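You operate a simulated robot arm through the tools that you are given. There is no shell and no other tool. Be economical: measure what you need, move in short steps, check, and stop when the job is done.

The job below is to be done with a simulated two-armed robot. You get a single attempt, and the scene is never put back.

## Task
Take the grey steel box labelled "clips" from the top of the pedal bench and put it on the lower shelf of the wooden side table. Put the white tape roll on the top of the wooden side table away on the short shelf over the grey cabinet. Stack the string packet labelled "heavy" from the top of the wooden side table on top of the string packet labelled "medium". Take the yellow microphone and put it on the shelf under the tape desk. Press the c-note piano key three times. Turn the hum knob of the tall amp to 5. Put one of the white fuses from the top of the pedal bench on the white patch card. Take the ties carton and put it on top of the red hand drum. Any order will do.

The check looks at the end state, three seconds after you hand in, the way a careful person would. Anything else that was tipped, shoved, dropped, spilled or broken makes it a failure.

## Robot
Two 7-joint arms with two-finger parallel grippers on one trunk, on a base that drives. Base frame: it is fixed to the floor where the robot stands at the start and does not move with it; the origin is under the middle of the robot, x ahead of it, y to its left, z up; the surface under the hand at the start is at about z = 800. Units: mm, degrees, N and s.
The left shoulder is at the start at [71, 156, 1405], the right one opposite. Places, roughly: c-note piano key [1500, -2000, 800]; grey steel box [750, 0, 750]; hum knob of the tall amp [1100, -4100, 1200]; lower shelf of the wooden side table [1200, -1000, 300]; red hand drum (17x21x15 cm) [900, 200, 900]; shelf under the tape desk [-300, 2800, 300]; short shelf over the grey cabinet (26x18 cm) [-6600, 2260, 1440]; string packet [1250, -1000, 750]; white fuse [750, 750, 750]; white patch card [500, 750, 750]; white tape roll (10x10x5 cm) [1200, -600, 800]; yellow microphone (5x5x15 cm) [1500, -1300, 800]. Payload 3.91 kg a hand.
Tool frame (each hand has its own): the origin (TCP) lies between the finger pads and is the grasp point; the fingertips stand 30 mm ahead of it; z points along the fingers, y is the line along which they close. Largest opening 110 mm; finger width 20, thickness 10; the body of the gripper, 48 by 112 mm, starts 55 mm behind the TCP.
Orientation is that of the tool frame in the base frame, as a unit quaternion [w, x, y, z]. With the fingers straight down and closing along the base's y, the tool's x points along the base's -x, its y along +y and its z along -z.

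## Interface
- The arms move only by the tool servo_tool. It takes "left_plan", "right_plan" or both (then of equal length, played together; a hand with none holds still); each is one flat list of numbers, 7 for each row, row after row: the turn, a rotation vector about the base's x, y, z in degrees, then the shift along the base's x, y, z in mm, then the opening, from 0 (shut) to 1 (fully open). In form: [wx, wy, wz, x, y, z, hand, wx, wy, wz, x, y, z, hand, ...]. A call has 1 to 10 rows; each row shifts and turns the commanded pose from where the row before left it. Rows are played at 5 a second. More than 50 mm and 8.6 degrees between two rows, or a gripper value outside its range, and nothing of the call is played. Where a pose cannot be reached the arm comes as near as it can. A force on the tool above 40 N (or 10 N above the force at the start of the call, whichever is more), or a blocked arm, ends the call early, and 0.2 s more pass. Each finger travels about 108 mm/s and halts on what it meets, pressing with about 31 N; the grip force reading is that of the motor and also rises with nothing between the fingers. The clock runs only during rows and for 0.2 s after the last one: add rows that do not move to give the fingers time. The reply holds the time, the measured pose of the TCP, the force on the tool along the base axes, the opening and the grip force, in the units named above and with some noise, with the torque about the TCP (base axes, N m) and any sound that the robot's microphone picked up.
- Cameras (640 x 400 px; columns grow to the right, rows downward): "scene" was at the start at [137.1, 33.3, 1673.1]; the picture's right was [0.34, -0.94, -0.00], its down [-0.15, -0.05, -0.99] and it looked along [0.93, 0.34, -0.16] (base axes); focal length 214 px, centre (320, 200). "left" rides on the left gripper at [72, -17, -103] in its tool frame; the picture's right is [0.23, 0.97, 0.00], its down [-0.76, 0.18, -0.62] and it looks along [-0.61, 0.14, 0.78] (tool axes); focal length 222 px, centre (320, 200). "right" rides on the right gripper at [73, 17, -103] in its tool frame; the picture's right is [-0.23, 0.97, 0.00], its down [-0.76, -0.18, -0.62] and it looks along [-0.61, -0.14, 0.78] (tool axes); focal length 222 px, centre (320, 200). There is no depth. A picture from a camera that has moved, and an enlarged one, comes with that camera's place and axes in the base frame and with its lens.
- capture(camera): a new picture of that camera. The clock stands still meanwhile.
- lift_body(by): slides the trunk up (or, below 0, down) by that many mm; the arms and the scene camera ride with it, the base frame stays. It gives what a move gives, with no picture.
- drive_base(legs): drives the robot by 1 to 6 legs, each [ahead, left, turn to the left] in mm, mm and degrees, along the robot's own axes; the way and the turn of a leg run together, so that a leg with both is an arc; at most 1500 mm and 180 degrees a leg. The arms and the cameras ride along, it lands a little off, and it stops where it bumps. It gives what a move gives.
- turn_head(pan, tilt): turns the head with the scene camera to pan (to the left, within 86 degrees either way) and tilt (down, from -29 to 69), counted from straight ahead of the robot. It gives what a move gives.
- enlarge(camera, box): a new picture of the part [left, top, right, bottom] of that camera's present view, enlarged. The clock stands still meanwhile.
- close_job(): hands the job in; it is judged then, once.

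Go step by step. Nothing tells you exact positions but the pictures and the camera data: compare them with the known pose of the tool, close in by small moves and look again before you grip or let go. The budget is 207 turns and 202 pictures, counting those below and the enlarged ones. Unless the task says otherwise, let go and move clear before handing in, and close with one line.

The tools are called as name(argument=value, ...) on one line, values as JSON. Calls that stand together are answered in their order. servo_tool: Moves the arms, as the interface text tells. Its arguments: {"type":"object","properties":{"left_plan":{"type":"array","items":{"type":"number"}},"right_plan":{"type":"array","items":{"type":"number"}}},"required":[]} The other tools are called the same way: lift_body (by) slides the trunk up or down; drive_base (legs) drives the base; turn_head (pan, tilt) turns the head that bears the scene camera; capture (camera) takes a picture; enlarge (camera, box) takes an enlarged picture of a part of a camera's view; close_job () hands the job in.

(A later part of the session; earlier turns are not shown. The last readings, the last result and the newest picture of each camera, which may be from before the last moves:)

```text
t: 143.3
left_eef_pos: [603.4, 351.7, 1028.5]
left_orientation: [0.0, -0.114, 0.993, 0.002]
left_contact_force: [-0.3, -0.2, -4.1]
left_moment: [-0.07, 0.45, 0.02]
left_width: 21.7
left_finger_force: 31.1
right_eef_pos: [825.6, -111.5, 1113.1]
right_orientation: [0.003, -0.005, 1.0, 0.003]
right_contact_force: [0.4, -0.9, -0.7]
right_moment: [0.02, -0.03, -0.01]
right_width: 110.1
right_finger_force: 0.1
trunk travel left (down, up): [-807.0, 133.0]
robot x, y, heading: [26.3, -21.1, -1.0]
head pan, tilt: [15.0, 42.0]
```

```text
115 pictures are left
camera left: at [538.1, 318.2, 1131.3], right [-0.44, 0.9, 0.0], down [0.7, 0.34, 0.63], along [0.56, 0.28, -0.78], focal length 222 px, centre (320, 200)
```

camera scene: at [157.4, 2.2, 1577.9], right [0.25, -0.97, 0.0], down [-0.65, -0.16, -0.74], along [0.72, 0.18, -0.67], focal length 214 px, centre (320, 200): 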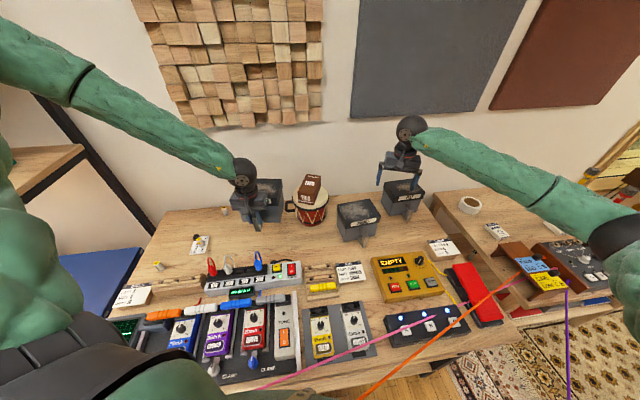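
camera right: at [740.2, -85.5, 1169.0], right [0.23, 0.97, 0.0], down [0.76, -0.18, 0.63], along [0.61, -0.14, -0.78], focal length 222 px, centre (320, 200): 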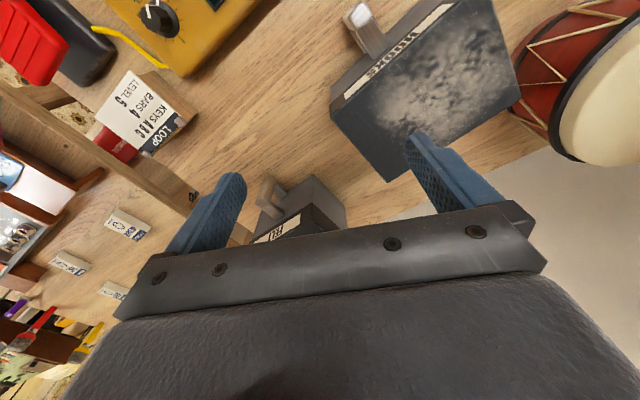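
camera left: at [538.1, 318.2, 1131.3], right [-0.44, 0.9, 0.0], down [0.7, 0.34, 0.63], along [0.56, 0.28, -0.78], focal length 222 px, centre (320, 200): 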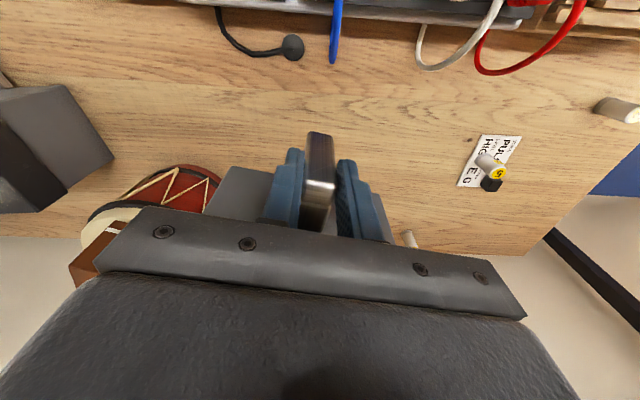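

I shift the box to a free spot and pull the right hand away from above the other boxes before lowering.

servo_tool(left_plan=[0, 0, 0, 3, 7, 0, 0, 0, 0, 0, 3, 7, 0, 0, 0, 0, 0, 3, 7, 0, 0, 0, 0, 0, 3, 7, 0, 0, 0, 0, 0, 3, 7, 0, 0, 0, 0, 0, 3, 7, 0, 0, 0, 0, 0, 0, 6, 0, 0], right_plan=[0, 0, 0, -36, -6, 20, 1, 0, 0, 0, -36, -6, 20, 1, 0, 0, 0, -36, -6, 20, 1, 0, 0, 0, -36, -6, 20, 1, 0, 0, 0, -36, -6, 20, 1, 0, 0, 0, -36, -6, 20, 1, 0, 0, 0, -36, -6, 20, 1])

lift_body(by=-138)

servo_tool(left_plan=[0, 0, 0, 0, 0, -4, 0, 0, 0, 0, 0, 0, -3, 0, 0, 0, 0, 0, 0, -3, 0, 0, 0, 0, 0, 0, 0, 0])

enlarge(camera="scene", box=[180, 120, 380, 245])

```text
t: 144.9
left_eef_pos: [619.8, 398.6, 1029.2]
left_orientation: [0.001, -0.115, 0.993, 0.001]
left_contact_force: [0.2, -0.3, -3.9]
left_moment: [-0.11, 0.41, 0.01]
left_width: 21.9
left_finger_force: 30.7
right_eef_pos: [572.1, -154.8, 1252.6]
right_orientation: [0.003, -0.006, 1.0, 0.003]
right_contact_force: [-0.2, 0.2, 0.0]
right_moment: [0.02, -0.03, -0.01]
right_width: 110.0
right_finger_force: 0.1
trunk travel left (down, up): [-807.0, 133.0]
robot x, y, heading: [27.8, -17.6, -0.7]
head pan, tilt: [15.0, 42.0]
```

```text
t: 146.6
left_eef_pos: [621.9, 399.5, 891.4]
left_orientation: [0.001, -0.113, 0.994, 0.002]
left_contact_force: [-1.4, -0.3, -4.4]
left_moment: [-0.1, 0.43, -0.01]
left_width: 21.7
left_finger_force: 30.9
right_eef_pos: [574.2, -154.8, 1114.9]
right_orientation: [0.004, -0.005, 1.0, 0.002]
right_contact_force: [-0.2, -0.2, -0.3]
right_moment: [0.01, -0.01, 0.02]
right_width: 110.1
right_finger_force: 0.1
trunk travel left (down, up): [-669.0, 271.0]
robot x, y, heading: [25.8, -20.2, -1.0]
head pan, tilt: [15.0, 42.0]
```

```text
t: 147.6
left_eef_pos: [621.6, 398.6, 881.3]
left_orientation: [0.001, -0.114, 0.993, 0.002]
left_contact_force: [-0.1, -0.4, 4.8]
left_moment: [-0.09, -1.1, 0.12]
left_width: 22.1
left_finger_force: 31.3
right_eef_pos: [572.5, -152.9, 1115.8]
right_orientation: [0.004, -0.006, 1.0, 0.003]
right_contact_force: [0.2, 0.1, -0.5]
right_moment: [-0.01, -0.03, 0.01]
right_width: 109.9
right_finger_force: 0.0
trunk travel left (down, up): [-669.0, 271.0]
robot x, y, heading: [26.9, -18.0, -0.5]
head pan, tilt: [15.0, 42.0]
```

```text
3.20 times, centred on (280, 182) of scene
camera zoom: at [156.5, 1.8, 1440.1], right [0.25, -0.97, 0.0], down [-0.65, -0.16, -0.74], along [0.72, 0.18, -0.67], focal length 686 px, centre (448, 256)
```

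zoom: 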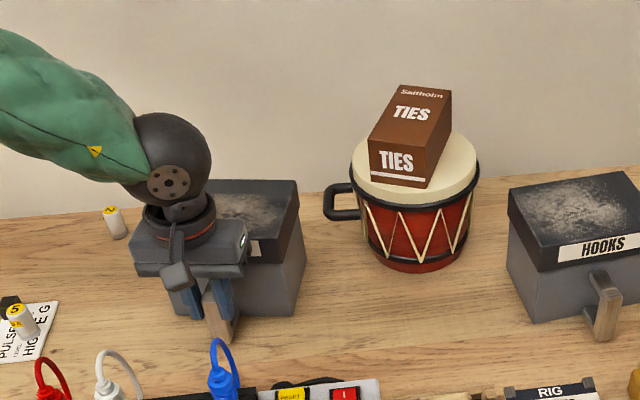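

It rests on the bench. I release, raise both hands 250, and lower the trunk by 250 so the shoulder sits lower.

servo_tool(left_plan=[0, 0, 0, 0, 0, 0, 0.25, 0, 0, 0, 0, 0, 0, 0.45, 0, 0, 0, 0, 0, 0, 0.45, 0, 0, 0, 0, 0, 45, 0.45, 0, 0, 0, 0, 0, 45, 0.45, 0, 0, 0, 0, 0, 45, 0.45, 0, 0, 0, 0, 0, 45, 0.45, 0, 0, 0, 0, 0, 45, 0.45, 0, 0, 0, 0, 0, 45, 0.45], right_plan=[0, 0, 0, 0, 0, 0, 1, 0, 0, 0, 0, 0, 0, 1, 0, 0, 0, 0, 0, 0, 1, 0, 0, 0, 0, 0, 45, 1, 0, 0, 0, 0, 0, 45, 1, 0, 0, 0, 0, 0, 45, 1, 0, 0, 0, 0, 0, 45, 1, 0, 0, 0, 0, 0, 45, 1, 0, 0, 0, 0, 0, 45, 1])

lift_body(by=-250)

servo_tool(left_plan=[1.7, -7.3, 0, -5, -2, 5, 0.45, 1.7, -7.3, 0, -5, -2, 0, 0.45, 1.7, -7.3, 0, -5, -2, 0, 0.45, 1.7, -7.3, 0, -5, -2, 0, 0.45, 1.7, -7.3, 0, -5, -2, 0, 0.45, 1.7, -7.3, 0, -5, -2, 0, 0.45, 0, 0, 0, 0, 0, 0, 0.45])

capture(camera="left")

```text
t: 149.6
left_eef_pos: [619.6, 400.5, 1151.5]
left_orientation: [0.002, -0.114, 0.993, 0.001]
left_contact_force: [-0.1, -0.2, -0.1]
left_moment: [0.0, -0.04, -0.01]
left_width: 49.4
left_finger_force: 0.0
right_eef_pos: [572.2, -154.4, 1387.0]
right_orientation: [0.004, -0.006, 1.0, 0.003]
right_contact_force: [-0.1, 0.0, -0.5]
right_moment: [0.01, -0.03, 0.0]
right_width: 109.7
right_finger_force: 0.1
trunk travel left (down, up): [-669.0, 271.0]
robot x, y, heading: [24.9, -17.2, -0.9]
head pan, tilt: [15.0, 42.0]
```

```text
t: 152.2
left_eef_pos: [620.5, 401.1, 900.0]
left_orientation: [0.001, -0.114, 0.993, 0.002]
left_contact_force: [0.0, 1.8, -0.5]
left_moment: [-0.03, 0.05, 0.0]
left_width: 49.4
left_finger_force: 0.0
right_eef_pos: [574.0, -155.1, 1135.1]
right_orientation: [0.003, -0.006, 1.0, 0.003]
right_contact_force: [0.1, 0.1, 0.4]
right_moment: [0.0, -0.01, -0.01]
right_width: 110.1
right_finger_force: 0.1
trunk travel left (down, up): [-419.0, 521.0]
robot x, y, heading: [27.4, -23.1, -0.9]
head pan, tilt: [15.0, 42.0]
```

```text
t: 153.8
left_eef_pos: [596.1, 390.5, 907.1]
left_orientation: [0.38, -0.106, 0.918, 0.046]
left_contact_force: [0.3, -0.2, 0.3]
left_moment: [-0.02, -0.01, 0.03]
left_width: 49.4
left_finger_force: 0.0
left hand out of reach, approached as far as the arm can: row 6
right_eef_pos: [572.9, -153.5, 1135.7]
right_orientation: [0.003, -0.005, 1.0, 0.003]
right_contact_force: [0.2, -0.3, 1.1]
right_moment: [0.0, -0.01, 0.02]
right_width: 110.1
right_finger_force: 0.0
trunk travel left (down, up): [-419.0, 521.0]
robot x, y, heading: [23.5, -23.4, -0.8]
head pan, tilt: [15.0, 42.0]
```

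```text
113 pictures are left
camera left: at [479.2, 344.1, 928.2], right [-0.38, 0.91, -0.16], down [0.05, 0.19, 0.98], along [0.92, 0.36, -0.12], focal length 222 px, centre (320, 200)
```

left: 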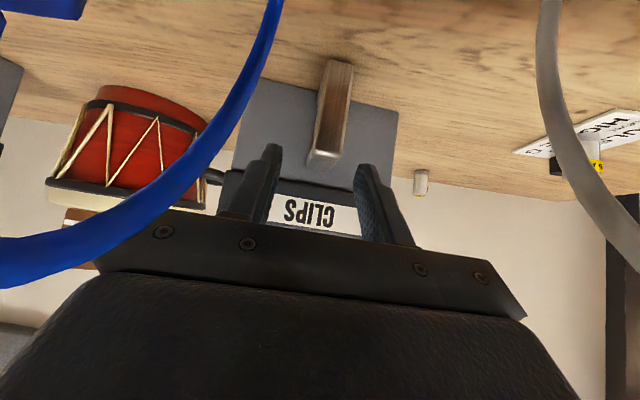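

Blue and white cable loops are near the hand at 45°; I reduce the tilt to ~32°, which clears them, and approach the handle.

servo_tool(left_plan=[-1.5, 6.3, 0, 0, 0, 5, 0.45, -1.5, 6.3, 0, 0, 0, 0, 0.45, 0, 0, 0, 0, 0, 0, 0.45])

capture(camera="left")

enlarge(camera="scene", box=[160, 120, 360, 245])

```text
t: 154.6
left_eef_pos: [595.6, 389.6, 912.6]
left_orientation: [0.274, -0.11, 0.955, 0.033]
left_contact_force: [-0.4, -0.4, -0.1]
left_moment: [0.0, 0.02, 0.02]
left_width: 49.5
left_finger_force: 0.0
right_eef_pos: [573.3, -154.9, 1135.3]
right_orientation: [0.003, -0.005, 1.0, 0.003]
right_contact_force: [0.5, -0.6, -0.7]
right_moment: [0.03, 0.01, 0.0]
right_width: 110.0
right_finger_force: 0.2
trunk travel left (down, up): [-419.0, 521.0]
robot x, y, heading: [25.7, -18.7, -0.9]
head pan, tilt: [15.0, 42.0]
```

```text
112 pictures are left
camera left: at [487.2, 346.6, 960.5], right [-0.41, 0.9, -0.12], down [0.27, 0.24, 0.93], along [0.87, 0.35, -0.34], focal length 222 px, centre (320, 200)
```

left: 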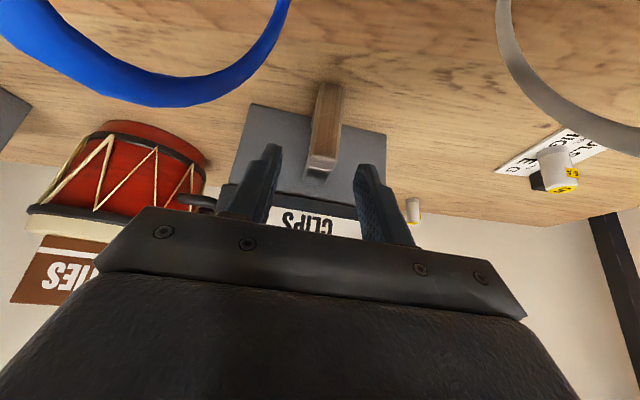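

```text
3.20 times, centred on (260, 182) of scene
camera zoom: at [156.6, 1.9, 1189.9], right [0.25, -0.97, 0.0], down [-0.65, -0.16, -0.74], along [0.72, 0.18, -0.67], focal length 686 px, centre (512, 256)
```

zoom: 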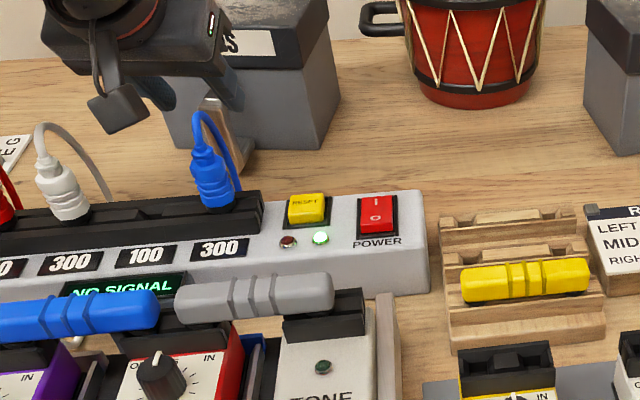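

Clear of the cables. I go in and grip.

servo_tool(left_plan=[0, 0, 0, 12, 3, -25, 0.45, 0, 0, 0, 12, 3, -25, 0.45, 0, 0, 0, 0, 0, 0, 0.45])

capture(camera="left")

```text
t: 155.4
left_eef_pos: [620.9, 395.4, 861.1]
left_orientation: [0.276, -0.11, 0.954, 0.033]
left_contact_force: [0.0, 0.4, -0.6]
left_moment: [0.0, -0.01, -0.01]
left_width: 49.8
left_finger_force: 0.1
right_eef_pos: [573.5, -155.3, 1135.3]
right_orientation: [0.003, -0.006, 1.0, 0.003]
right_contact_force: [-0.2, 0.3, -0.5]
right_moment: [0.01, -0.04, -0.01]
right_width: 110.0
right_finger_force: 0.0
trunk travel left (down, up): [-419.0, 521.0]
robot x, y, heading: [24.8, -20.8, -0.4]
head pan, tilt: [15.0, 42.0]
```

```text
110 pictures are left
camera left: at [512.0, 352.3, 910.1], right [-0.41, 0.9, -0.12], down [0.26, 0.24, 0.93], along [0.87, 0.35, -0.34], focal length 222 px, centre (320, 200)
```

left: 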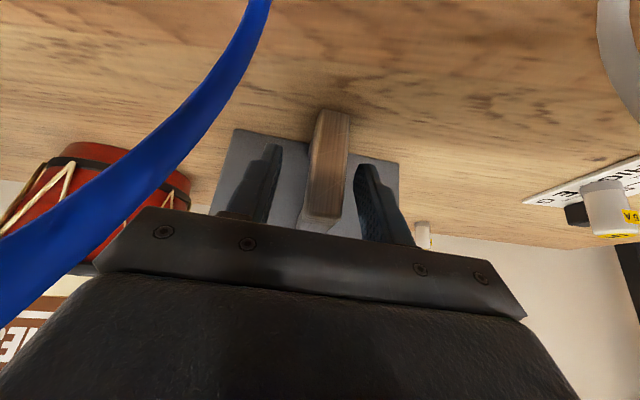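

Handle between the fingers with no contact. I close and lift.

servo_tool(left_plan=[0, 0, 0, 0, 0, 0, 0.2, 0, 0, 0, 0, 0, 0, 0, 0, 0, 0, 0, 0, 0, 0, 0, 0, 0, 0, 0, 0, 0, 0, 0, 0, 2, 0, 20, 0, 0, 0, 0, 2, 0, 30, 0, 0, 0, 0, 0, 0, 40, 0, 0, 0, 0, 0, 0, 40, 0])

capture(camera="left")

capture(camera="scene")

```text
t: 157.2
left_eef_pos: [624.5, 393.8, 993.7]
left_orientation: [0.275, -0.111, 0.955, 0.033]
left_contact_force: [-0.2, 0.4, -4.5]
left_moment: [-0.09, 0.43, -0.03]
left_width: 21.9
left_finger_force: 30.8
right_eef_pos: [574.1, -154.0, 1133.9]
right_orientation: [0.003, -0.004, 1.0, 0.003]
right_contact_force: [-0.2, -0.1, 0.4]
right_moment: [0.01, -0.01, 0.02]
right_width: 109.9
right_finger_force: 0.1
trunk travel left (down, up): [-419.0, 521.0]
robot x, y, heading: [28.7, -20.8, -0.9]
head pan, tilt: [15.0, 42.0]
```

```text
109 pictures are left
camera left: at [515.6, 351.2, 1040.4], right [-0.41, 0.9, -0.12], down [0.27, 0.24, 0.93], along [0.87, 0.35, -0.34], focal length 222 px, centre (320, 200)
```

left: 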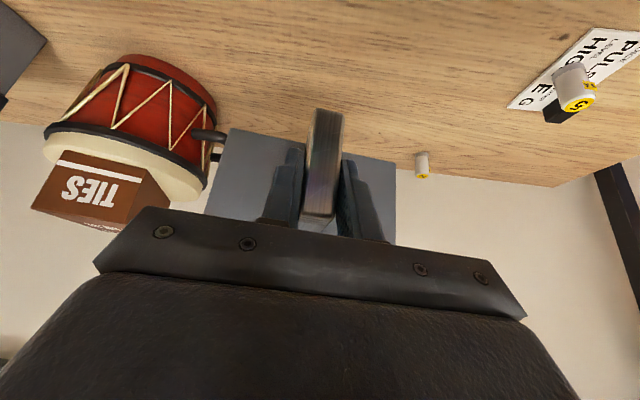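

```text
108 pictures are left
camera scene: at [156.7, 1.6, 1189.9], right [0.25, -0.97, 0.0], down [-0.65, -0.16, -0.74], along [0.72, 0.18, -0.67], focal length 214 px, centre (320, 200)
```

scene: 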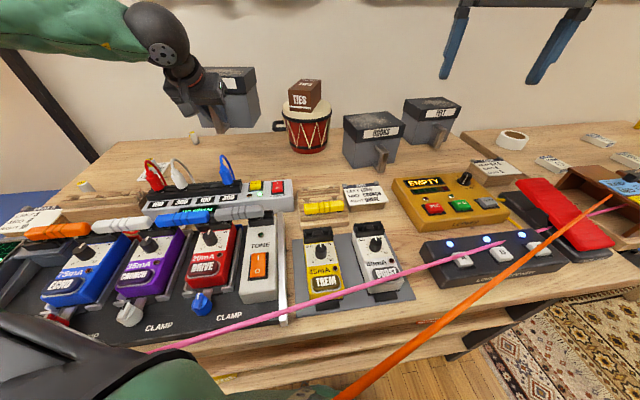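

The box is re-held at the tilted grip. I rise, tuck in the right arm, and drive to the side table.

lift_body(by=100)

servo_tool(right_plan=[0, 0, 0, -38, -30, 0, 1, 0, 0, 0, -38, -30, 0, 1, 0, 0, 0, -38, -30, 0, 1, 0, 0, 0, -38, -30, 0, 1, 0, 0, 0, -38, -30, 0, 1])

drive_base(legs=[[-330, 0, 1], [0, -1500, 0], [390, -40, 0], [0, 0, 8.5]])

turn_head(pan=10, tilt=30)

capture(camera="scene")

```text
t: 158.5
left_eef_pos: [623.3, 394.5, 1091.0]
left_orientation: [0.275, -0.111, 0.955, 0.033]
left_contact_force: [-0.4, -1.0, -4.4]
left_moment: [-0.1, 0.45, -0.02]
left_width: 21.6
left_finger_force: 31.1
right_eef_pos: [573.9, -153.3, 1234.4]
right_orientation: [0.002, -0.006, 1.0, 0.002]
right_contact_force: [0.1, -0.3, -0.4]
right_moment: [-0.01, 0.0, -0.04]
right_width: 110.0
right_finger_force: 0.0
trunk travel left (down, up): [-519.0, 421.0]
robot x, y, heading: [25.9, -22.3, -0.6]
head pan, tilt: [15.0, 42.0]
```

```text
t: 159.7
left_eef_pos: [621.8, 394.6, 1092.9]
left_orientation: [0.276, -0.11, 0.954, 0.034]
left_contact_force: [0.3, 0.5, -4.8]
left_moment: [-0.13, 0.39, 0.0]
left_width: 21.8
left_finger_force: 31.4
right_eef_pos: [382.4, -306.5, 1235.3]
right_orientation: [0.004, -0.004, 1.0, 0.004]
right_contact_force: [-0.1, 0.6, 1.0]
right_moment: [0.0, -0.03, 0.0]
right_width: 109.9
right_finger_force: 0.1
trunk travel left (down, up): [-519.0, 421.0]
robot x, y, heading: [28.8, -18.9, -0.9]
head pan, tilt: [15.0, 42.0]
```

```text
t: 168.2
left_eef_pos: [287.3, -892.8, 1091.3]
left_orientation: [0.271, -0.19, 0.942, 0.056]
left_contact_force: [-0.2, -0.1, -4.4]
left_moment: [-0.16, 0.45, -0.05]
left_width: 21.9
left_finger_force: 30.8
right_eef_pos: [169.3, -1623.2, 1234.9]
right_orientation: [0.003, -0.09, 0.996, 0.003]
right_contact_force: [0.1, -0.2, -0.4]
right_moment: [0.01, 0.05, -0.02]
right_width: 110.1
right_finger_force: 0.1
trunk travel left (down, up): [-519.0, 421.0]
robot x, y, heading: [-230.6, -1402.0, 8.9]
head pan, tilt: [15.0, 42.0]
stopped in leg 2: the robot was blocked; the commanded pose is now the measured one
```

```text
t: 168.9
left_eef_pos: [288.2, -891.9, 1090.7]
left_orientation: [0.271, -0.192, 0.942, 0.056]
left_contact_force: [-1.1, 0.3, -3.5]
left_moment: [-0.22, 0.38, 0.0]
left_width: 21.8
left_finger_force: 31.7
right_eef_pos: [167.5, -1621.4, 1236.9]
right_orientation: [0.004, -0.09, 0.996, 0.003]
right_contact_force: [0.2, 0.7, 0.9]
right_moment: [0.0, 0.0, 0.01]
right_width: 110.0
right_finger_force: 0.0
trunk travel left (down, up): [-519.0, 421.0]
robot x, y, heading: [-227.4, -1400.9, 8.9]
head pan, tilt: [10.0, 30.0]
```

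```text
107 pictures are left
camera scene: at [-96.9, -1362.2, 1308.2], right [0.33, -0.95, 0.0], down [-0.47, -0.16, -0.87], along [0.82, 0.28, -0.5], focal length 214 px, centre (320, 200)
```

scene: 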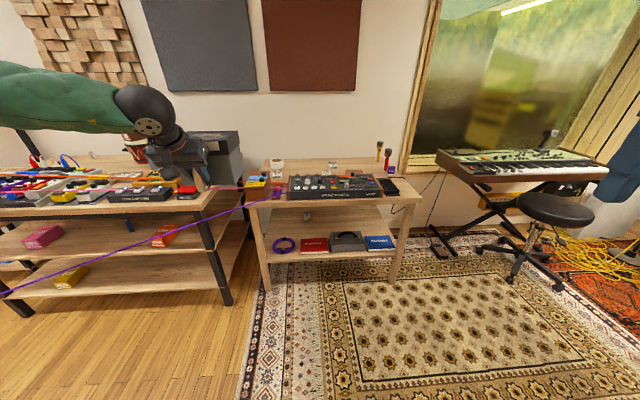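

The base stopped at something on the right; I check the blue side table.

turn_head(pan=-86, tilt=35)

capture(camera="scene")

```text
t: 170.6
left_eef_pos: [288.8, -892.6, 1090.2]
left_orientation: [0.271, -0.191, 0.942, 0.055]
left_contact_force: [-0.3, 0.1, -4.5]
left_moment: [-0.14, 0.42, 0.0]
left_width: 22.0
left_finger_force: 30.9
right_eef_pos: [168.8, -1621.3, 1236.8]
right_orientation: [0.004, -0.09, 0.996, 0.004]
right_contact_force: [0.5, 0.3, 0.8]
right_moment: [0.0, 0.01, -0.01]
right_width: 110.2
right_finger_force: 0.0
trunk travel left (down, up): [-519.0, 421.0]
robot x, y, heading: [-229.4, -1400.5, 9.1]
head pan, tilt: [-85.9, 35.0]
```

```text
106 pictures are left
camera scene: at [-161.8, -1477.6, 1300.4], right [-0.97, -0.23, 0.0], down [-0.13, 0.56, -0.82], along [0.18, -0.8, -0.57], focal length 214 px, centre (320, 200)
```

scene: 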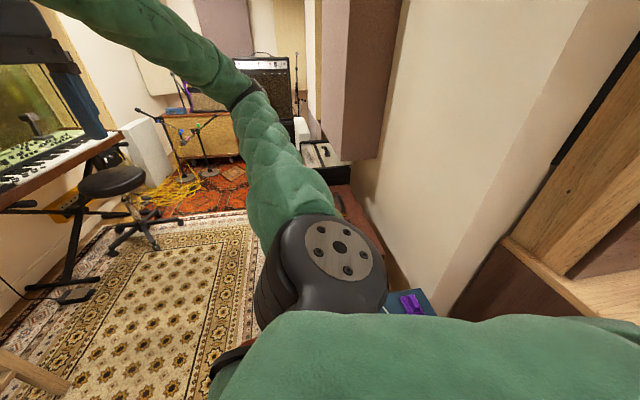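

I move ahead first, then right, away from the blue table.

drive_base(legs=[[300, 0, 0], [0, -195, -0.5]])

capture(camera="scene")

lift_body(by=-400)

lift_body(by=-115)

turn_head(pan=15, tilt=25)

capture(camera="scene")

capture(camera="left")

```text
t: 173.8
left_eef_pos: [618.0, -1045.0, 1092.0]
left_orientation: [0.271, -0.186, 0.943, 0.056]
left_contact_force: [-0.2, -0.6, -3.9]
left_moment: [-0.16, 0.44, 0.01]
left_width: 21.8
left_finger_force: 30.7
right_eef_pos: [491.2, -1773.9, 1235.2]
right_orientation: [0.003, -0.086, 0.996, 0.004]
right_contact_force: [-0.1, -0.2, 0.7]
right_moment: [0.01, -0.03, 0.01]
right_width: 109.8
right_finger_force: 0.1
trunk travel left (down, up): [-519.0, 421.0]
robot x, y, heading: [93.9, -1548.0, 8.5]
head pan, tilt: [-85.9, 35.0]
```

```text
105 pictures are left
camera scene: at [161.4, -1626.6, 1300.3], right [-0.98, -0.22, 0.0], down [-0.12, 0.56, -0.82], along [0.18, -0.8, -0.57], focal length 214 px, centre (320, 200)
```

scene: 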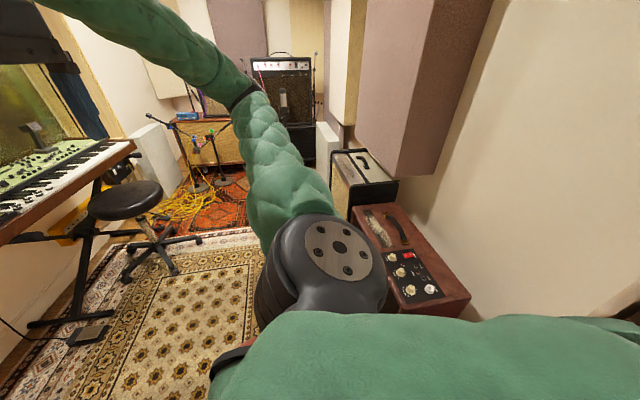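

```text
t: 177.7
left_eef_pos: [617.2, -1043.1, 691.1]
left_orientation: [0.271, -0.187, 0.943, 0.054]
left_contact_force: [0.0, -0.1, -3.5]
left_moment: [-0.14, 0.42, 0.02]
left_width: 21.8
left_finger_force: 31.0
right_eef_pos: [491.8, -1772.3, 837.0]
right_orientation: [0.003, -0.085, 0.996, 0.002]
right_contact_force: [1.1, 0.5, 0.3]
right_moment: [0.0, 0.02, 0.04]
right_width: 110.0
right_finger_force: 0.2
trunk travel left (down, up): [-119.0, 821.0]
robot x, y, heading: [94.1, -1545.7, 8.5]
head pan, tilt: [-85.9, 35.0]
```

```text
t: 179.1
left_eef_pos: [617.9, -1044.0, 577.7]
left_orientation: [0.272, -0.187, 0.943, 0.055]
left_contact_force: [-0.3, -0.6, -4.5]
left_moment: [-0.17, 0.43, 0.02]
left_width: 21.9
left_finger_force: 31.3
right_eef_pos: [491.7, -1773.8, 721.2]
right_orientation: [0.003, -0.085, 0.996, 0.003]
right_contact_force: [-0.6, 0.1, 0.3]
right_moment: [0.02, 0.0, -0.02]
right_width: 110.0
right_finger_force: 0.1
trunk travel left (down, up): [-4.0, 936.0]
robot x, y, heading: [93.7, -1546.0, 8.5]
head pan, tilt: [-85.9, 35.0]
```

```text
t: 180.9
left_eef_pos: [617.3, -1043.3, 576.6]
left_orientation: [0.271, -0.187, 0.943, 0.055]
left_contact_force: [0.5, 1.0, -3.8]
left_moment: [-0.17, 0.42, -0.04]
left_width: 22.0
left_finger_force: 30.7
right_eef_pos: [491.4, -1773.8, 721.4]
right_orientation: [0.003, -0.086, 0.996, 0.003]
right_contact_force: [0.6, -0.8, 0.0]
right_moment: [-0.01, 0.01, 0.02]
right_width: 110.3
right_finger_force: 0.1
trunk travel left (down, up): [-4.0, 936.0]
robot x, y, heading: [92.7, -1550.7, 8.4]
head pan, tilt: [15.0, 25.0]
```

```text
104 pictures are left
camera scene: at [226.5, -1502.8, 801.1], right [0.4, -0.92, 0.0], down [-0.39, -0.17, -0.91], along [0.83, 0.36, -0.42], focal length 214 px, centre (320, 200)
```

scene: 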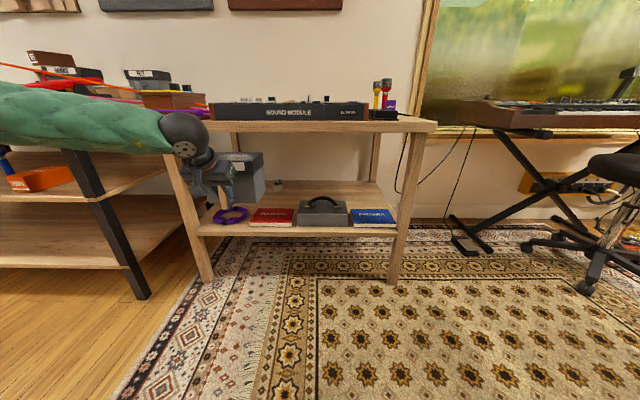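

```text
103 pictures are left
camera left: at [516.9, -1103.7, 624.7], right [-0.55, 0.83, -0.12], down [0.22, 0.28, 0.93], along [0.81, 0.49, -0.34], focal length 222 px, centre (320, 200)
```

left: 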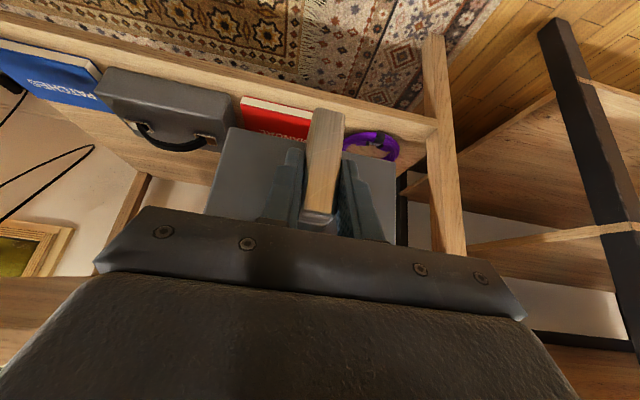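

enlarge(camera="scene", box=[150, 90, 450, 280])

```text
2.11 times, centred on (300, 185) of scene
camera zoom: at [226.5, -1502.8, 801.1], right [0.4, -0.92, 0.0], down [-0.39, -0.17, -0.91], along [0.83, 0.36, -0.42], focal length 452 px, centre (362, 232)
```

zoom: 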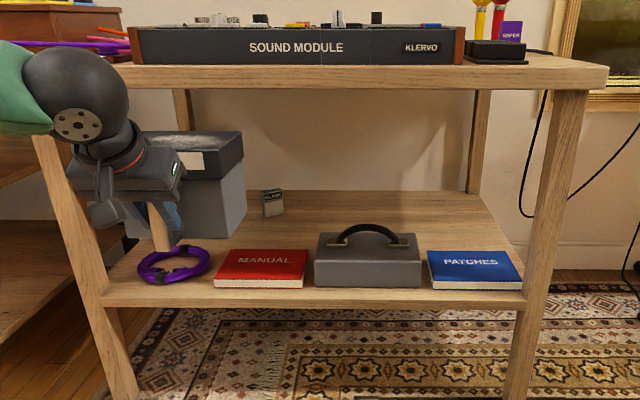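

The free spot behind the red manual is clear. I lower the box to just above book height and drive halfway in.

servo_tool(left_plan=[0, 0, 0, 0, 0, -45, 0, 0, 0, 0, 0, 0, -45, 0, 0, 0, 0, 0, 0, -45, 0, 0, 0, 0, 0, 0, -44, 0, 0, 0, 0, 0, 0, 0, 0])

capture(camera="scene")

```text
t: 182.1
left_eef_pos: [617.5, -1043.3, 397.7]
left_orientation: [0.271, -0.187, 0.943, 0.055]
left_contact_force: [0.4, -0.3, -5.0]
left_moment: [-0.15, 0.41, -0.02]
left_width: 21.9
left_finger_force: 31.2
right_eef_pos: [490.5, -1771.8, 721.7]
right_orientation: [0.003, -0.086, 0.996, 0.002]
right_contact_force: [0.5, 1.4, 1.0]
right_moment: [-0.01, 0.01, 0.04]
right_width: 110.1
right_finger_force: 0.0
trunk travel left (down, up): [-4.0, 936.0]
robot x, y, heading: [92.8, -1550.4, 8.3]
head pan, tilt: [15.0, 25.0]
```

```text
101 pictures are left
camera scene: at [226.5, -1502.6, 801.1], right [0.4, -0.92, 0.0], down [-0.39, -0.17, -0.91], along [0.83, 0.36, -0.42], focal length 214 px, centre (320, 200)
```

scene: 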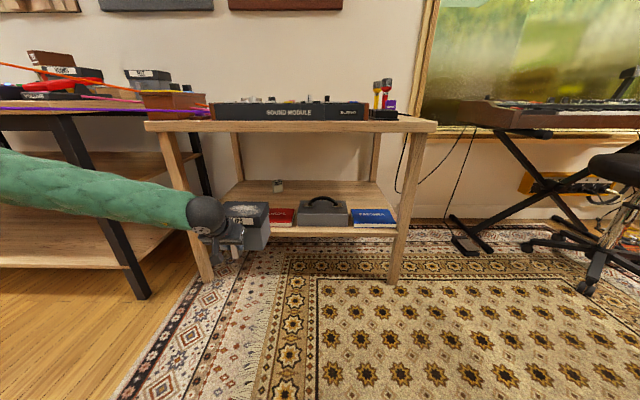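

The forearm slopes upward; to flatten it I stretch the arm forward instead of driving.

servo_tool(left_plan=[0, 0, 0, 37, 15, 0, 0, 0, 0, 0, 37, 15, 0, 0, 0, 0, 0, 37, 15, 0, 0, 0, 0, 0, 37, 15, 0, 0, 0, 0, 0, 0, 0, 0, 0])

capture(camera="scene")

```text
t: 183.3
left_eef_pos: [764.7, -983.4, 396.7]
left_orientation: [0.271, -0.186, 0.943, 0.055]
left_contact_force: [0.8, -0.7, -3.6]
left_moment: [-0.18, 0.4, -0.02]
left_width: 21.6
left_finger_force: 30.8
right_eef_pos: [490.6, -1773.5, 721.2]
right_orientation: [0.004, -0.085, 0.996, 0.003]
right_contact_force: [0.5, -0.5, 1.1]
right_moment: [0.02, 0.0, -0.04]
right_width: 109.8
right_finger_force: 0.1
trunk travel left (down, up): [-4.0, 936.0]
robot x, y, heading: [95.1, -1550.6, 8.3]
head pan, tilt: [15.0, 25.0]
```

```text
100 pictures are left
camera scene: at [226.6, -1502.8, 801.1], right [0.4, -0.92, 0.0], down [-0.39, -0.17, -0.91], along [0.83, 0.36, -0.42], focal length 214 px, centre (320, 200)
```

scene: 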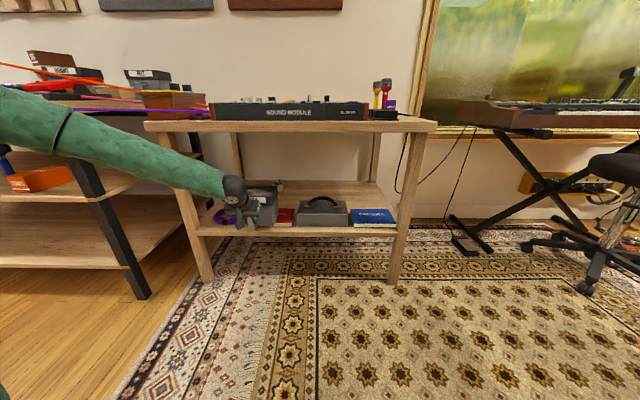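

Sphere and forearm have about 40 mm clearance under the top. I drive in by 125 and check.

drive_base(legs=[[122, 29, 0]])

enlarge(camera="scene", box=[100, 90, 420, 290])

capture(camera="left")

```text
t: 184.6
left_eef_pos: [879.8, -936.1, 397.2]
left_orientation: [0.271, -0.186, 0.943, 0.054]
left_contact_force: [1.3, 0.9, -5.0]
left_moment: [-0.16, 0.42, -0.02]
left_width: 21.9
left_finger_force: 31.1
right_eef_pos: [608.4, -1726.0, 719.2]
right_orientation: [0.004, -0.086, 0.996, 0.004]
right_contact_force: [-0.1, 0.6, -0.1]
right_moment: [-0.01, 0.02, -0.01]
right_width: 110.3
right_finger_force: 0.0
trunk travel left (down, up): [-4.0, 936.0]
robot x, y, heading: [207.6, -1499.7, 8.5]
head pan, tilt: [15.0, 25.0]
```

```text
2.00 times, centred on (260, 190) of scene
camera zoom: at [343.1, -1456.0, 801.1], right [0.4, -0.92, 0.0], down [-0.39, -0.17, -0.91], along [0.83, 0.36, -0.42], focal length 429 px, centre (440, 220)
```

zoom: 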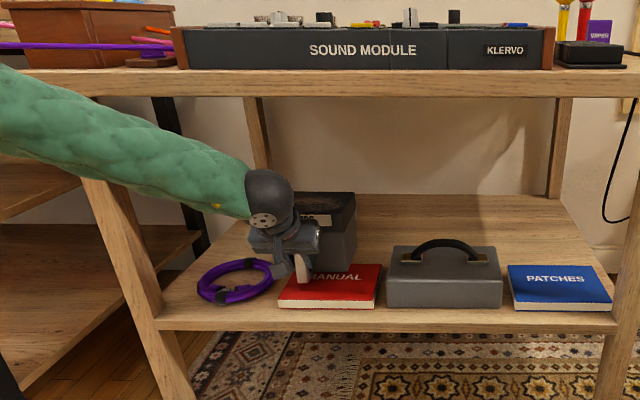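

```text
98 pictures are left
camera left: at [780.6, -996.7, 445.6], right [-0.55, 0.83, -0.12], down [0.22, 0.28, 0.93], along [0.81, 0.49, -0.34], focal length 222 px, centre (320, 200)
```

left: 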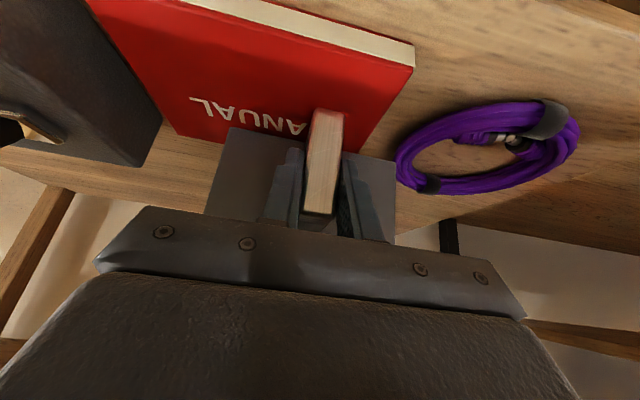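

Good so far. I lower 8 mm and stretch the arm 60 further in.

servo_tool(left_plan=[0, 0, 0, 0, 0, -8, 0, 0, 0, 0, 28, 11, 0, 0, 0, 0, 0, 28, 11, 0, 0, 0, 0, 0, 0, 0, 0, 0])

enlarge(camera="scene", box=[100, 90, 420, 290])

capture(camera="left")

```text
t: 185.6
left_eef_pos: [936.3, -914.8, 388.5]
left_orientation: [0.271, -0.186, 0.943, 0.056]
left_contact_force: [-0.5, -0.3, -4.0]
left_moment: [-0.15, 0.43, 0.04]
left_width: 21.9
left_finger_force: 30.8
right_eef_pos: [607.8, -1726.2, 720.1]
right_orientation: [0.004, -0.086, 0.996, 0.003]
right_contact_force: [-0.5, 0.1, -0.4]
right_moment: [0.02, -0.03, -0.02]
right_width: 109.8
right_finger_force: 0.0
trunk travel left (down, up): [-4.0, 936.0]
robot x, y, heading: [206.2, -1500.9, 8.4]
head pan, tilt: [15.0, 25.0]
```

```text
2.00 times, centred on (260, 190) of scene
camera zoom: at [343.3, -1456.0, 801.1], right [0.4, -0.92, 0.0], down [-0.39, -0.17, -0.91], along [0.83, 0.36, -0.42], focal length 429 px, centre (440, 220)
```

zoom: 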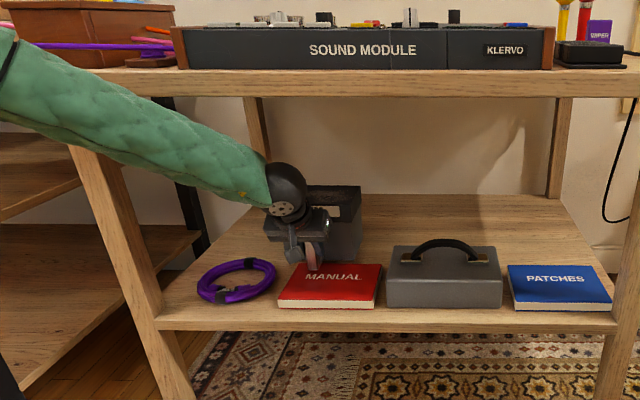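

```text
96 pictures are left
camera left: at [836.6, -974.8, 437.5], right [-0.55, 0.83, -0.12], down [0.22, 0.28, 0.93], along [0.81, 0.49, -0.34], focal length 222 px, centre (320, 200)
```

left: 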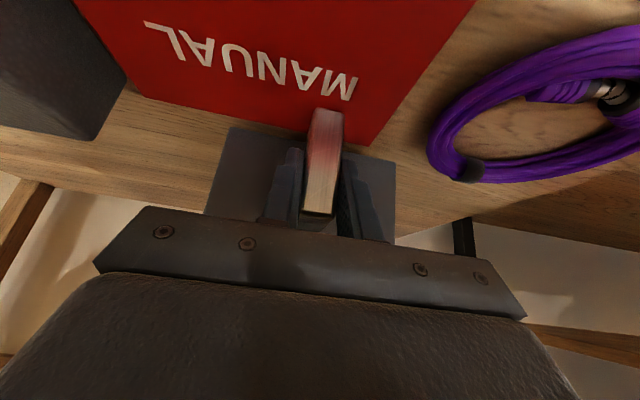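

I stretch 75 further so the handle ends up behind the manual.

servo_tool(left_plan=[0, 0, 0, 24, 9.5, 0, 0, 0, 0, 0, 24, 9.5, 0, 0, 0, 0, 0, 23, 9.5, 0, 0, 0, 0, 0, 0, 0, 0, 0])

enlarge(camera="scene", box=[100, 90, 420, 290])

capture(camera="left")

```text
t: 186.8
left_eef_pos: [980.5, -888.9, 373.9]
left_orientation: [0.255, -0.185, 0.948, 0.05]
left_contact_force: [-0.1, 0.2, -3.6]
left_moment: [-0.13, 0.41, 0.0]
left_width: 21.8
left_finger_force: 31.0
right_eef_pos: [605.6, -1720.7, 723.2]
right_orientation: [0.002, -0.092, 0.996, 0.003]
right_contact_force: [0.2, -1.4, 0.0]
right_moment: [0.04, -0.03, 0.01]
right_width: 110.2
right_finger_force: 0.0
trunk travel left (down, up): [-4.0, 936.0]
robot x, y, heading: [207.7, -1501.6, 9.4]
head pan, tilt: [15.0, 25.0]
stopped in row 4 (left hand): the arm was blocked; the commanded pose is now the measured one
```

```text
2.00 times, centred on (260, 190) of scene
camera zoom: at [336.8, -1454.2, 804.1], right [0.41, -0.91, 0.0], down [-0.39, -0.18, -0.91], along [0.83, 0.37, -0.42], focal length 429 px, centre (440, 220)
```

zoom: 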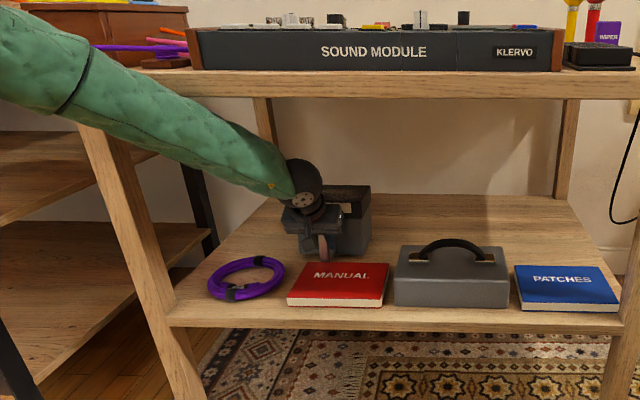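

```text
94 pictures are left
camera left: at [882.0, -947.5, 426.5], right [-0.55, 0.83, -0.11], down [0.25, 0.29, 0.92], along [0.8, 0.48, -0.37], focal length 222 px, centre (320, 200)
```

left: 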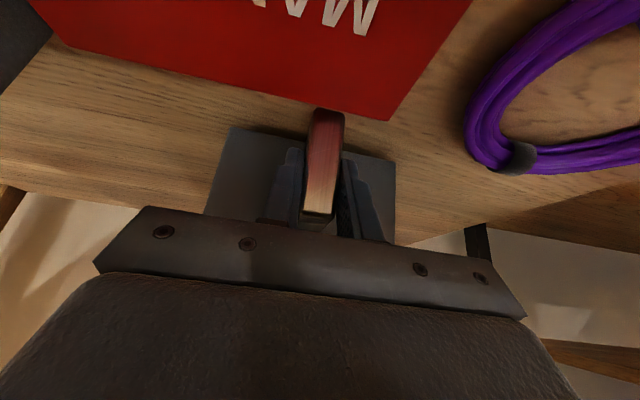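

The forearm touched the table top's edge. The handle still overlaps the manual slightly, so I shift the box ~65 left, so the handle drops into the gap between manual and coil.

servo_tool(left_plan=[0, 0, 0, -5, -2, 0, 0, 0, 0, 0, -8, 20, 0, 0, 0, 0, 0, -8, 20, 0, 0, 0, 0, 0, -8, 20, 0, 0, 0, 0, 0, 0, 0, 0, 0])

capture(camera="left")

enlarge(camera="scene", box=[100, 90, 420, 290])

```text
t: 187.9
left_eef_pos: [954.9, -830.6, 376.3]
left_orientation: [0.258, -0.184, 0.947, 0.051]
left_contact_force: [0.2, 0.7, -4.7]
left_moment: [-0.19, 0.44, 0.04]
left_width: 21.6
left_finger_force: 31.2
right_eef_pos: [605.1, -1721.5, 720.1]
right_orientation: [0.003, -0.092, 0.996, 0.003]
right_contact_force: [0.2, 0.8, 0.0]
right_moment: [0.02, -0.01, 0.01]
right_width: 109.8
right_finger_force: 0.2
trunk travel left (down, up): [-4.0, 936.0]
robot x, y, heading: [207.1, -1507.0, 9.2]
head pan, tilt: [15.0, 25.0]
```

```text
93 pictures are left
camera left: at [855.6, -890.2, 427.3], right [-0.55, 0.83, -0.11], down [0.25, 0.29, 0.92], along [0.8, 0.48, -0.36], focal length 222 px, centre (320, 200)
```

left: 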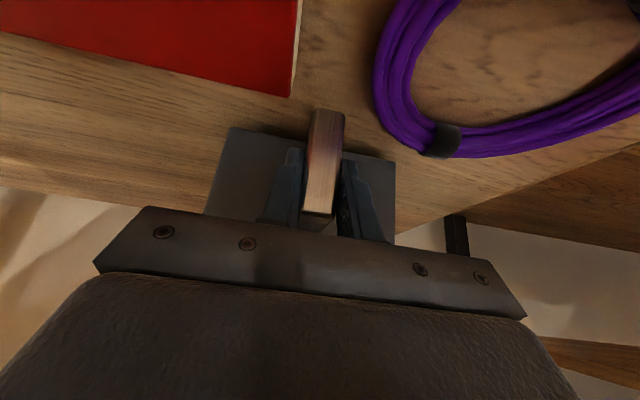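

```text
2.00 times, centred on (260, 190) of scene
camera zoom: at [336.9, -1454.9, 801.1], right [0.41, -0.91, 0.0], down [-0.39, -0.17, -0.91], along [0.83, 0.37, -0.42], focal length 429 px, centre (440, 220)
```

zoom: 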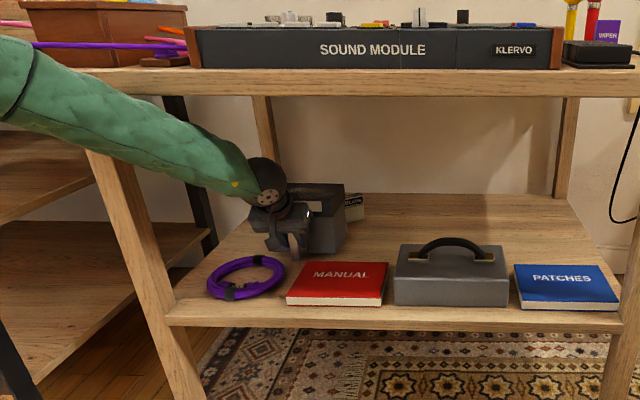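

The handle is over the gap. I level the box and lower it onto the shelf.

servo_tool(left_plan=[0.6, -1.5, 0, 0, 0, -4, 0, 0, 0, 0, 0, 0, -4, 0, 0, 0, 0, 0, 0, -4, 0, 0, 0, 0, 0, 0, -2, 0, 0, 0, 0, 0, 0, -2, 0, 0, 0, 0, 0, 0, 0, 0])

capture(camera="left")

```text
t: 189.3
left_eef_pos: [954.0, -832.0, 362.5]
left_orientation: [0.274, -0.184, 0.943, 0.054]
left_contact_force: [-1.0, -0.6, 4.6]
left_moment: [-0.13, -1.22, -0.02]
left_width: 22.1
left_finger_force: 30.9
right_eef_pos: [604.9, -1721.0, 721.7]
right_orientation: [0.003, -0.093, 0.996, 0.003]
right_contact_force: [0.6, -0.4, 0.0]
right_moment: [-0.04, 0.0, 0.04]
right_width: 110.1
right_finger_force: 0.0
trunk travel left (down, up): [-4.0, 936.0]
robot x, y, heading: [200.2, -1503.6, 9.1]
head pan, tilt: [15.0, 25.0]
```

```text
91 pictures are left
camera left: at [854.2, -891.2, 410.0], right [-0.54, 0.83, -0.12], down [0.22, 0.28, 0.93], along [0.81, 0.48, -0.34], focal length 222 px, centre (320, 200)
```

left: 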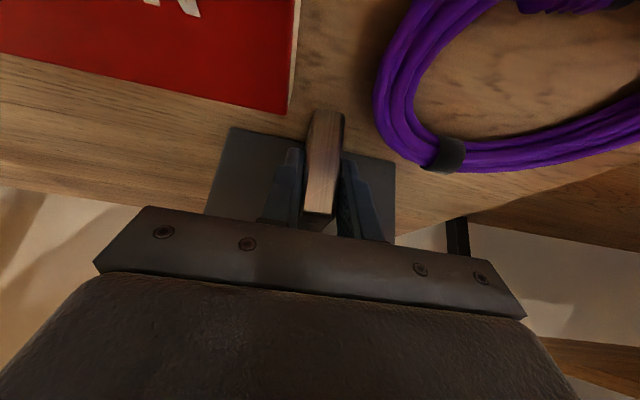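

It rests on the shelf. I open and draw back straight.

servo_tool(left_plan=[0, 0, 0, 0, 0, 0, 0.25, 0, 0, 0, 0, 0, 0, 0.42, 0, 0, 0, 0, 0, 0, 0.42, 0, 0, 0, -18, -7, 3, 0.42, 0, 0, 0, -18, -7, 2, 0.42, 0, 0, 0, -18, -7, 2, 0.42, 0, 0, 0, -18, -7, 2, 0.42, 0, 0, 0, 0, 0, 0, 0.42])

capture(camera="left")

```text
t: 191.2
left_eef_pos: [881.9, -859.4, 370.3]
left_orientation: [0.273, -0.184, 0.943, 0.055]
left_contact_force: [-0.2, -0.2, -0.4]
left_moment: [0.02, -0.01, 0.01]
left_width: 46.2
left_finger_force: 0.1
right_eef_pos: [604.9, -1722.1, 720.1]
right_orientation: [0.003, -0.092, 0.996, 0.003]
right_contact_force: [0.1, 0.2, -0.5]
right_moment: [0.0, 0.0, 0.0]
right_width: 109.9
right_finger_force: 0.0
trunk travel left (down, up): [-4.0, 936.0]
robot x, y, heading: [204.1, -1501.2, 9.0]
head pan, tilt: [15.0, 25.0]
```

```text
90 pictures are left
camera left: at [781.6, -918.8, 418.2], right [-0.54, 0.83, -0.12], down [0.22, 0.28, 0.93], along [0.81, 0.48, -0.34], focal length 222 px, centre (320, 200)
```

left: 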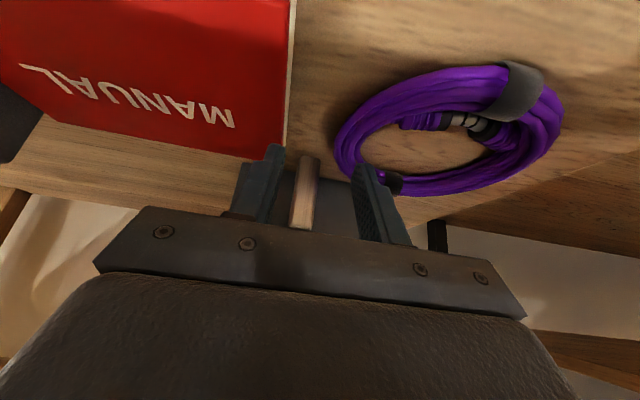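

The clips box stands on the shelf. I back out, raise the trunk, and straighten the left hand; then look at the packets.

drive_base(legs=[[-260, -60, 0]])

lift_body(by=400)

lift_body(by=400)

servo_tool(left_plan=[-3.1, 7.1, 0, 0, 0, 0, 0.42, -3.1, 7.1, 0, 0, 0, 0, 0.6, -3.1, 7.1, 0, 0, 0, 0, 0.8, -3.1, 7.1, 0, 0, 0, 0, 1])

turn_head(pan=0, tilt=35)

capture(camera="scene")

```text
t: 193.0
left_eef_pos: [657.3, -951.8, 372.1]
left_orientation: [0.273, -0.183, 0.943, 0.054]
left_contact_force: [0.1, 0.0, -0.4]
left_moment: [0.0, 0.06, -0.03]
left_width: 46.2
left_finger_force: 0.2
right_eef_pos: [379.5, -1815.0, 720.5]
right_orientation: [0.003, -0.091, 0.996, 0.003]
right_contact_force: [0.2, -0.5, 0.2]
right_moment: [-0.03, -0.01, -0.01]
right_width: 110.1
right_finger_force: 0.1
trunk travel left (down, up): [-4.0, 936.0]
robot x, y, heading: [-20.7, -1596.2, 9.4]
head pan, tilt: [15.0, 25.0]
stopped in leg 1: the robot was blocked; the commanded pose is now the measured one
```

```text
t: 196.8
left_eef_pos: [658.3, -950.6, 770.1]
left_orientation: [0.273, -0.183, 0.943, 0.054]
left_contact_force: [-0.4, -0.3, 0.2]
left_moment: [0.0, 0.0, -0.01]
left_width: 46.1
left_finger_force: 0.1
right_eef_pos: [379.6, -1814.8, 1120.7]
right_orientation: [0.005, -0.093, 0.996, 0.004]
right_contact_force: [0.2, -0.1, 1.3]
right_moment: [-0.01, 0.04, -0.02]
right_width: 110.0
right_finger_force: 0.0
trunk travel left (down, up): [-404.0, 536.0]
robot x, y, heading: [-18.9, -1594.1, 9.3]
head pan, tilt: [15.0, 25.0]
```

```text
t: 200.7
left_eef_pos: [658.4, -950.8, 1171.8]
left_orientation: [0.273, -0.183, 0.943, 0.054]
left_contact_force: [0.2, 0.2, 0.3]
left_moment: [-0.01, 0.02, 0.0]
left_width: 46.0
left_finger_force: 0.1
right_eef_pos: [379.7, -1814.5, 1520.7]
right_orientation: [0.004, -0.092, 0.996, 0.003]
right_contact_force: [0.3, 0.2, 0.6]
right_moment: [0.0, -0.01, -0.01]
right_width: 110.1
right_finger_force: 0.1
trunk travel left (down, up): [-804.0, 136.0]
robot x, y, heading: [-21.7, -1595.3, 9.0]
head pan, tilt: [15.0, 25.0]
```

```text
t: 201.7
left_eef_pos: [659.5, -951.7, 1170.7]
left_orientation: [0.011, -0.193, 0.981, -0.004]
left_contact_force: [0.6, 0.2, 0.0]
left_moment: [0.01, 0.01, 0.01]
left_width: 109.8
left_finger_force: 0.1
right_eef_pos: [381.9, -1813.3, 1521.0]
right_orientation: [0.003, -0.092, 0.996, 0.004]
right_contact_force: [1.2, -0.5, 0.1]
right_moment: [0.03, -0.03, 0.01]
right_width: 109.8
right_finger_force: 0.0
trunk travel left (down, up): [-804.0, 136.0]
robot x, y, heading: [-19.3, -1596.6, 9.4]
head pan, tilt: [15.0, 25.0]
```

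```text
t: 202.4
left_eef_pos: [658.4, -951.6, 1171.1]
left_orientation: [0.013, -0.191, 0.981, -0.004]
left_contact_force: [-0.5, -0.4, 0.3]
left_moment: [-0.01, 0.01, 0.02]
left_width: 110.3
left_finger_force: 0.0
right_eef_pos: [378.9, -1813.9, 1522.8]
right_orientation: [0.004, -0.091, 0.996, 0.003]
right_contact_force: [-0.2, 1.1, 0.0]
right_moment: [0.02, -0.01, 0.04]
right_width: 109.9
right_finger_force: 0.1
trunk travel left (down, up): [-804.0, 136.0]
robot x, y, heading: [-21.0, -1597.9, 9.3]
head pan, tilt: [0.0, 35.0]
```

```text
89 pictures are left
camera scene: at [114.7, -1570.1, 1585.5], right [0.16, -0.99, 0.0], down [-0.57, -0.09, -0.82], along [0.81, 0.13, -0.57], focal length 214 px, centre (320, 200)
```

scene: 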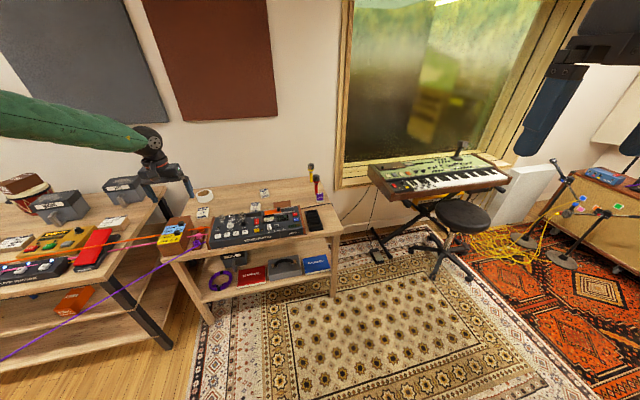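

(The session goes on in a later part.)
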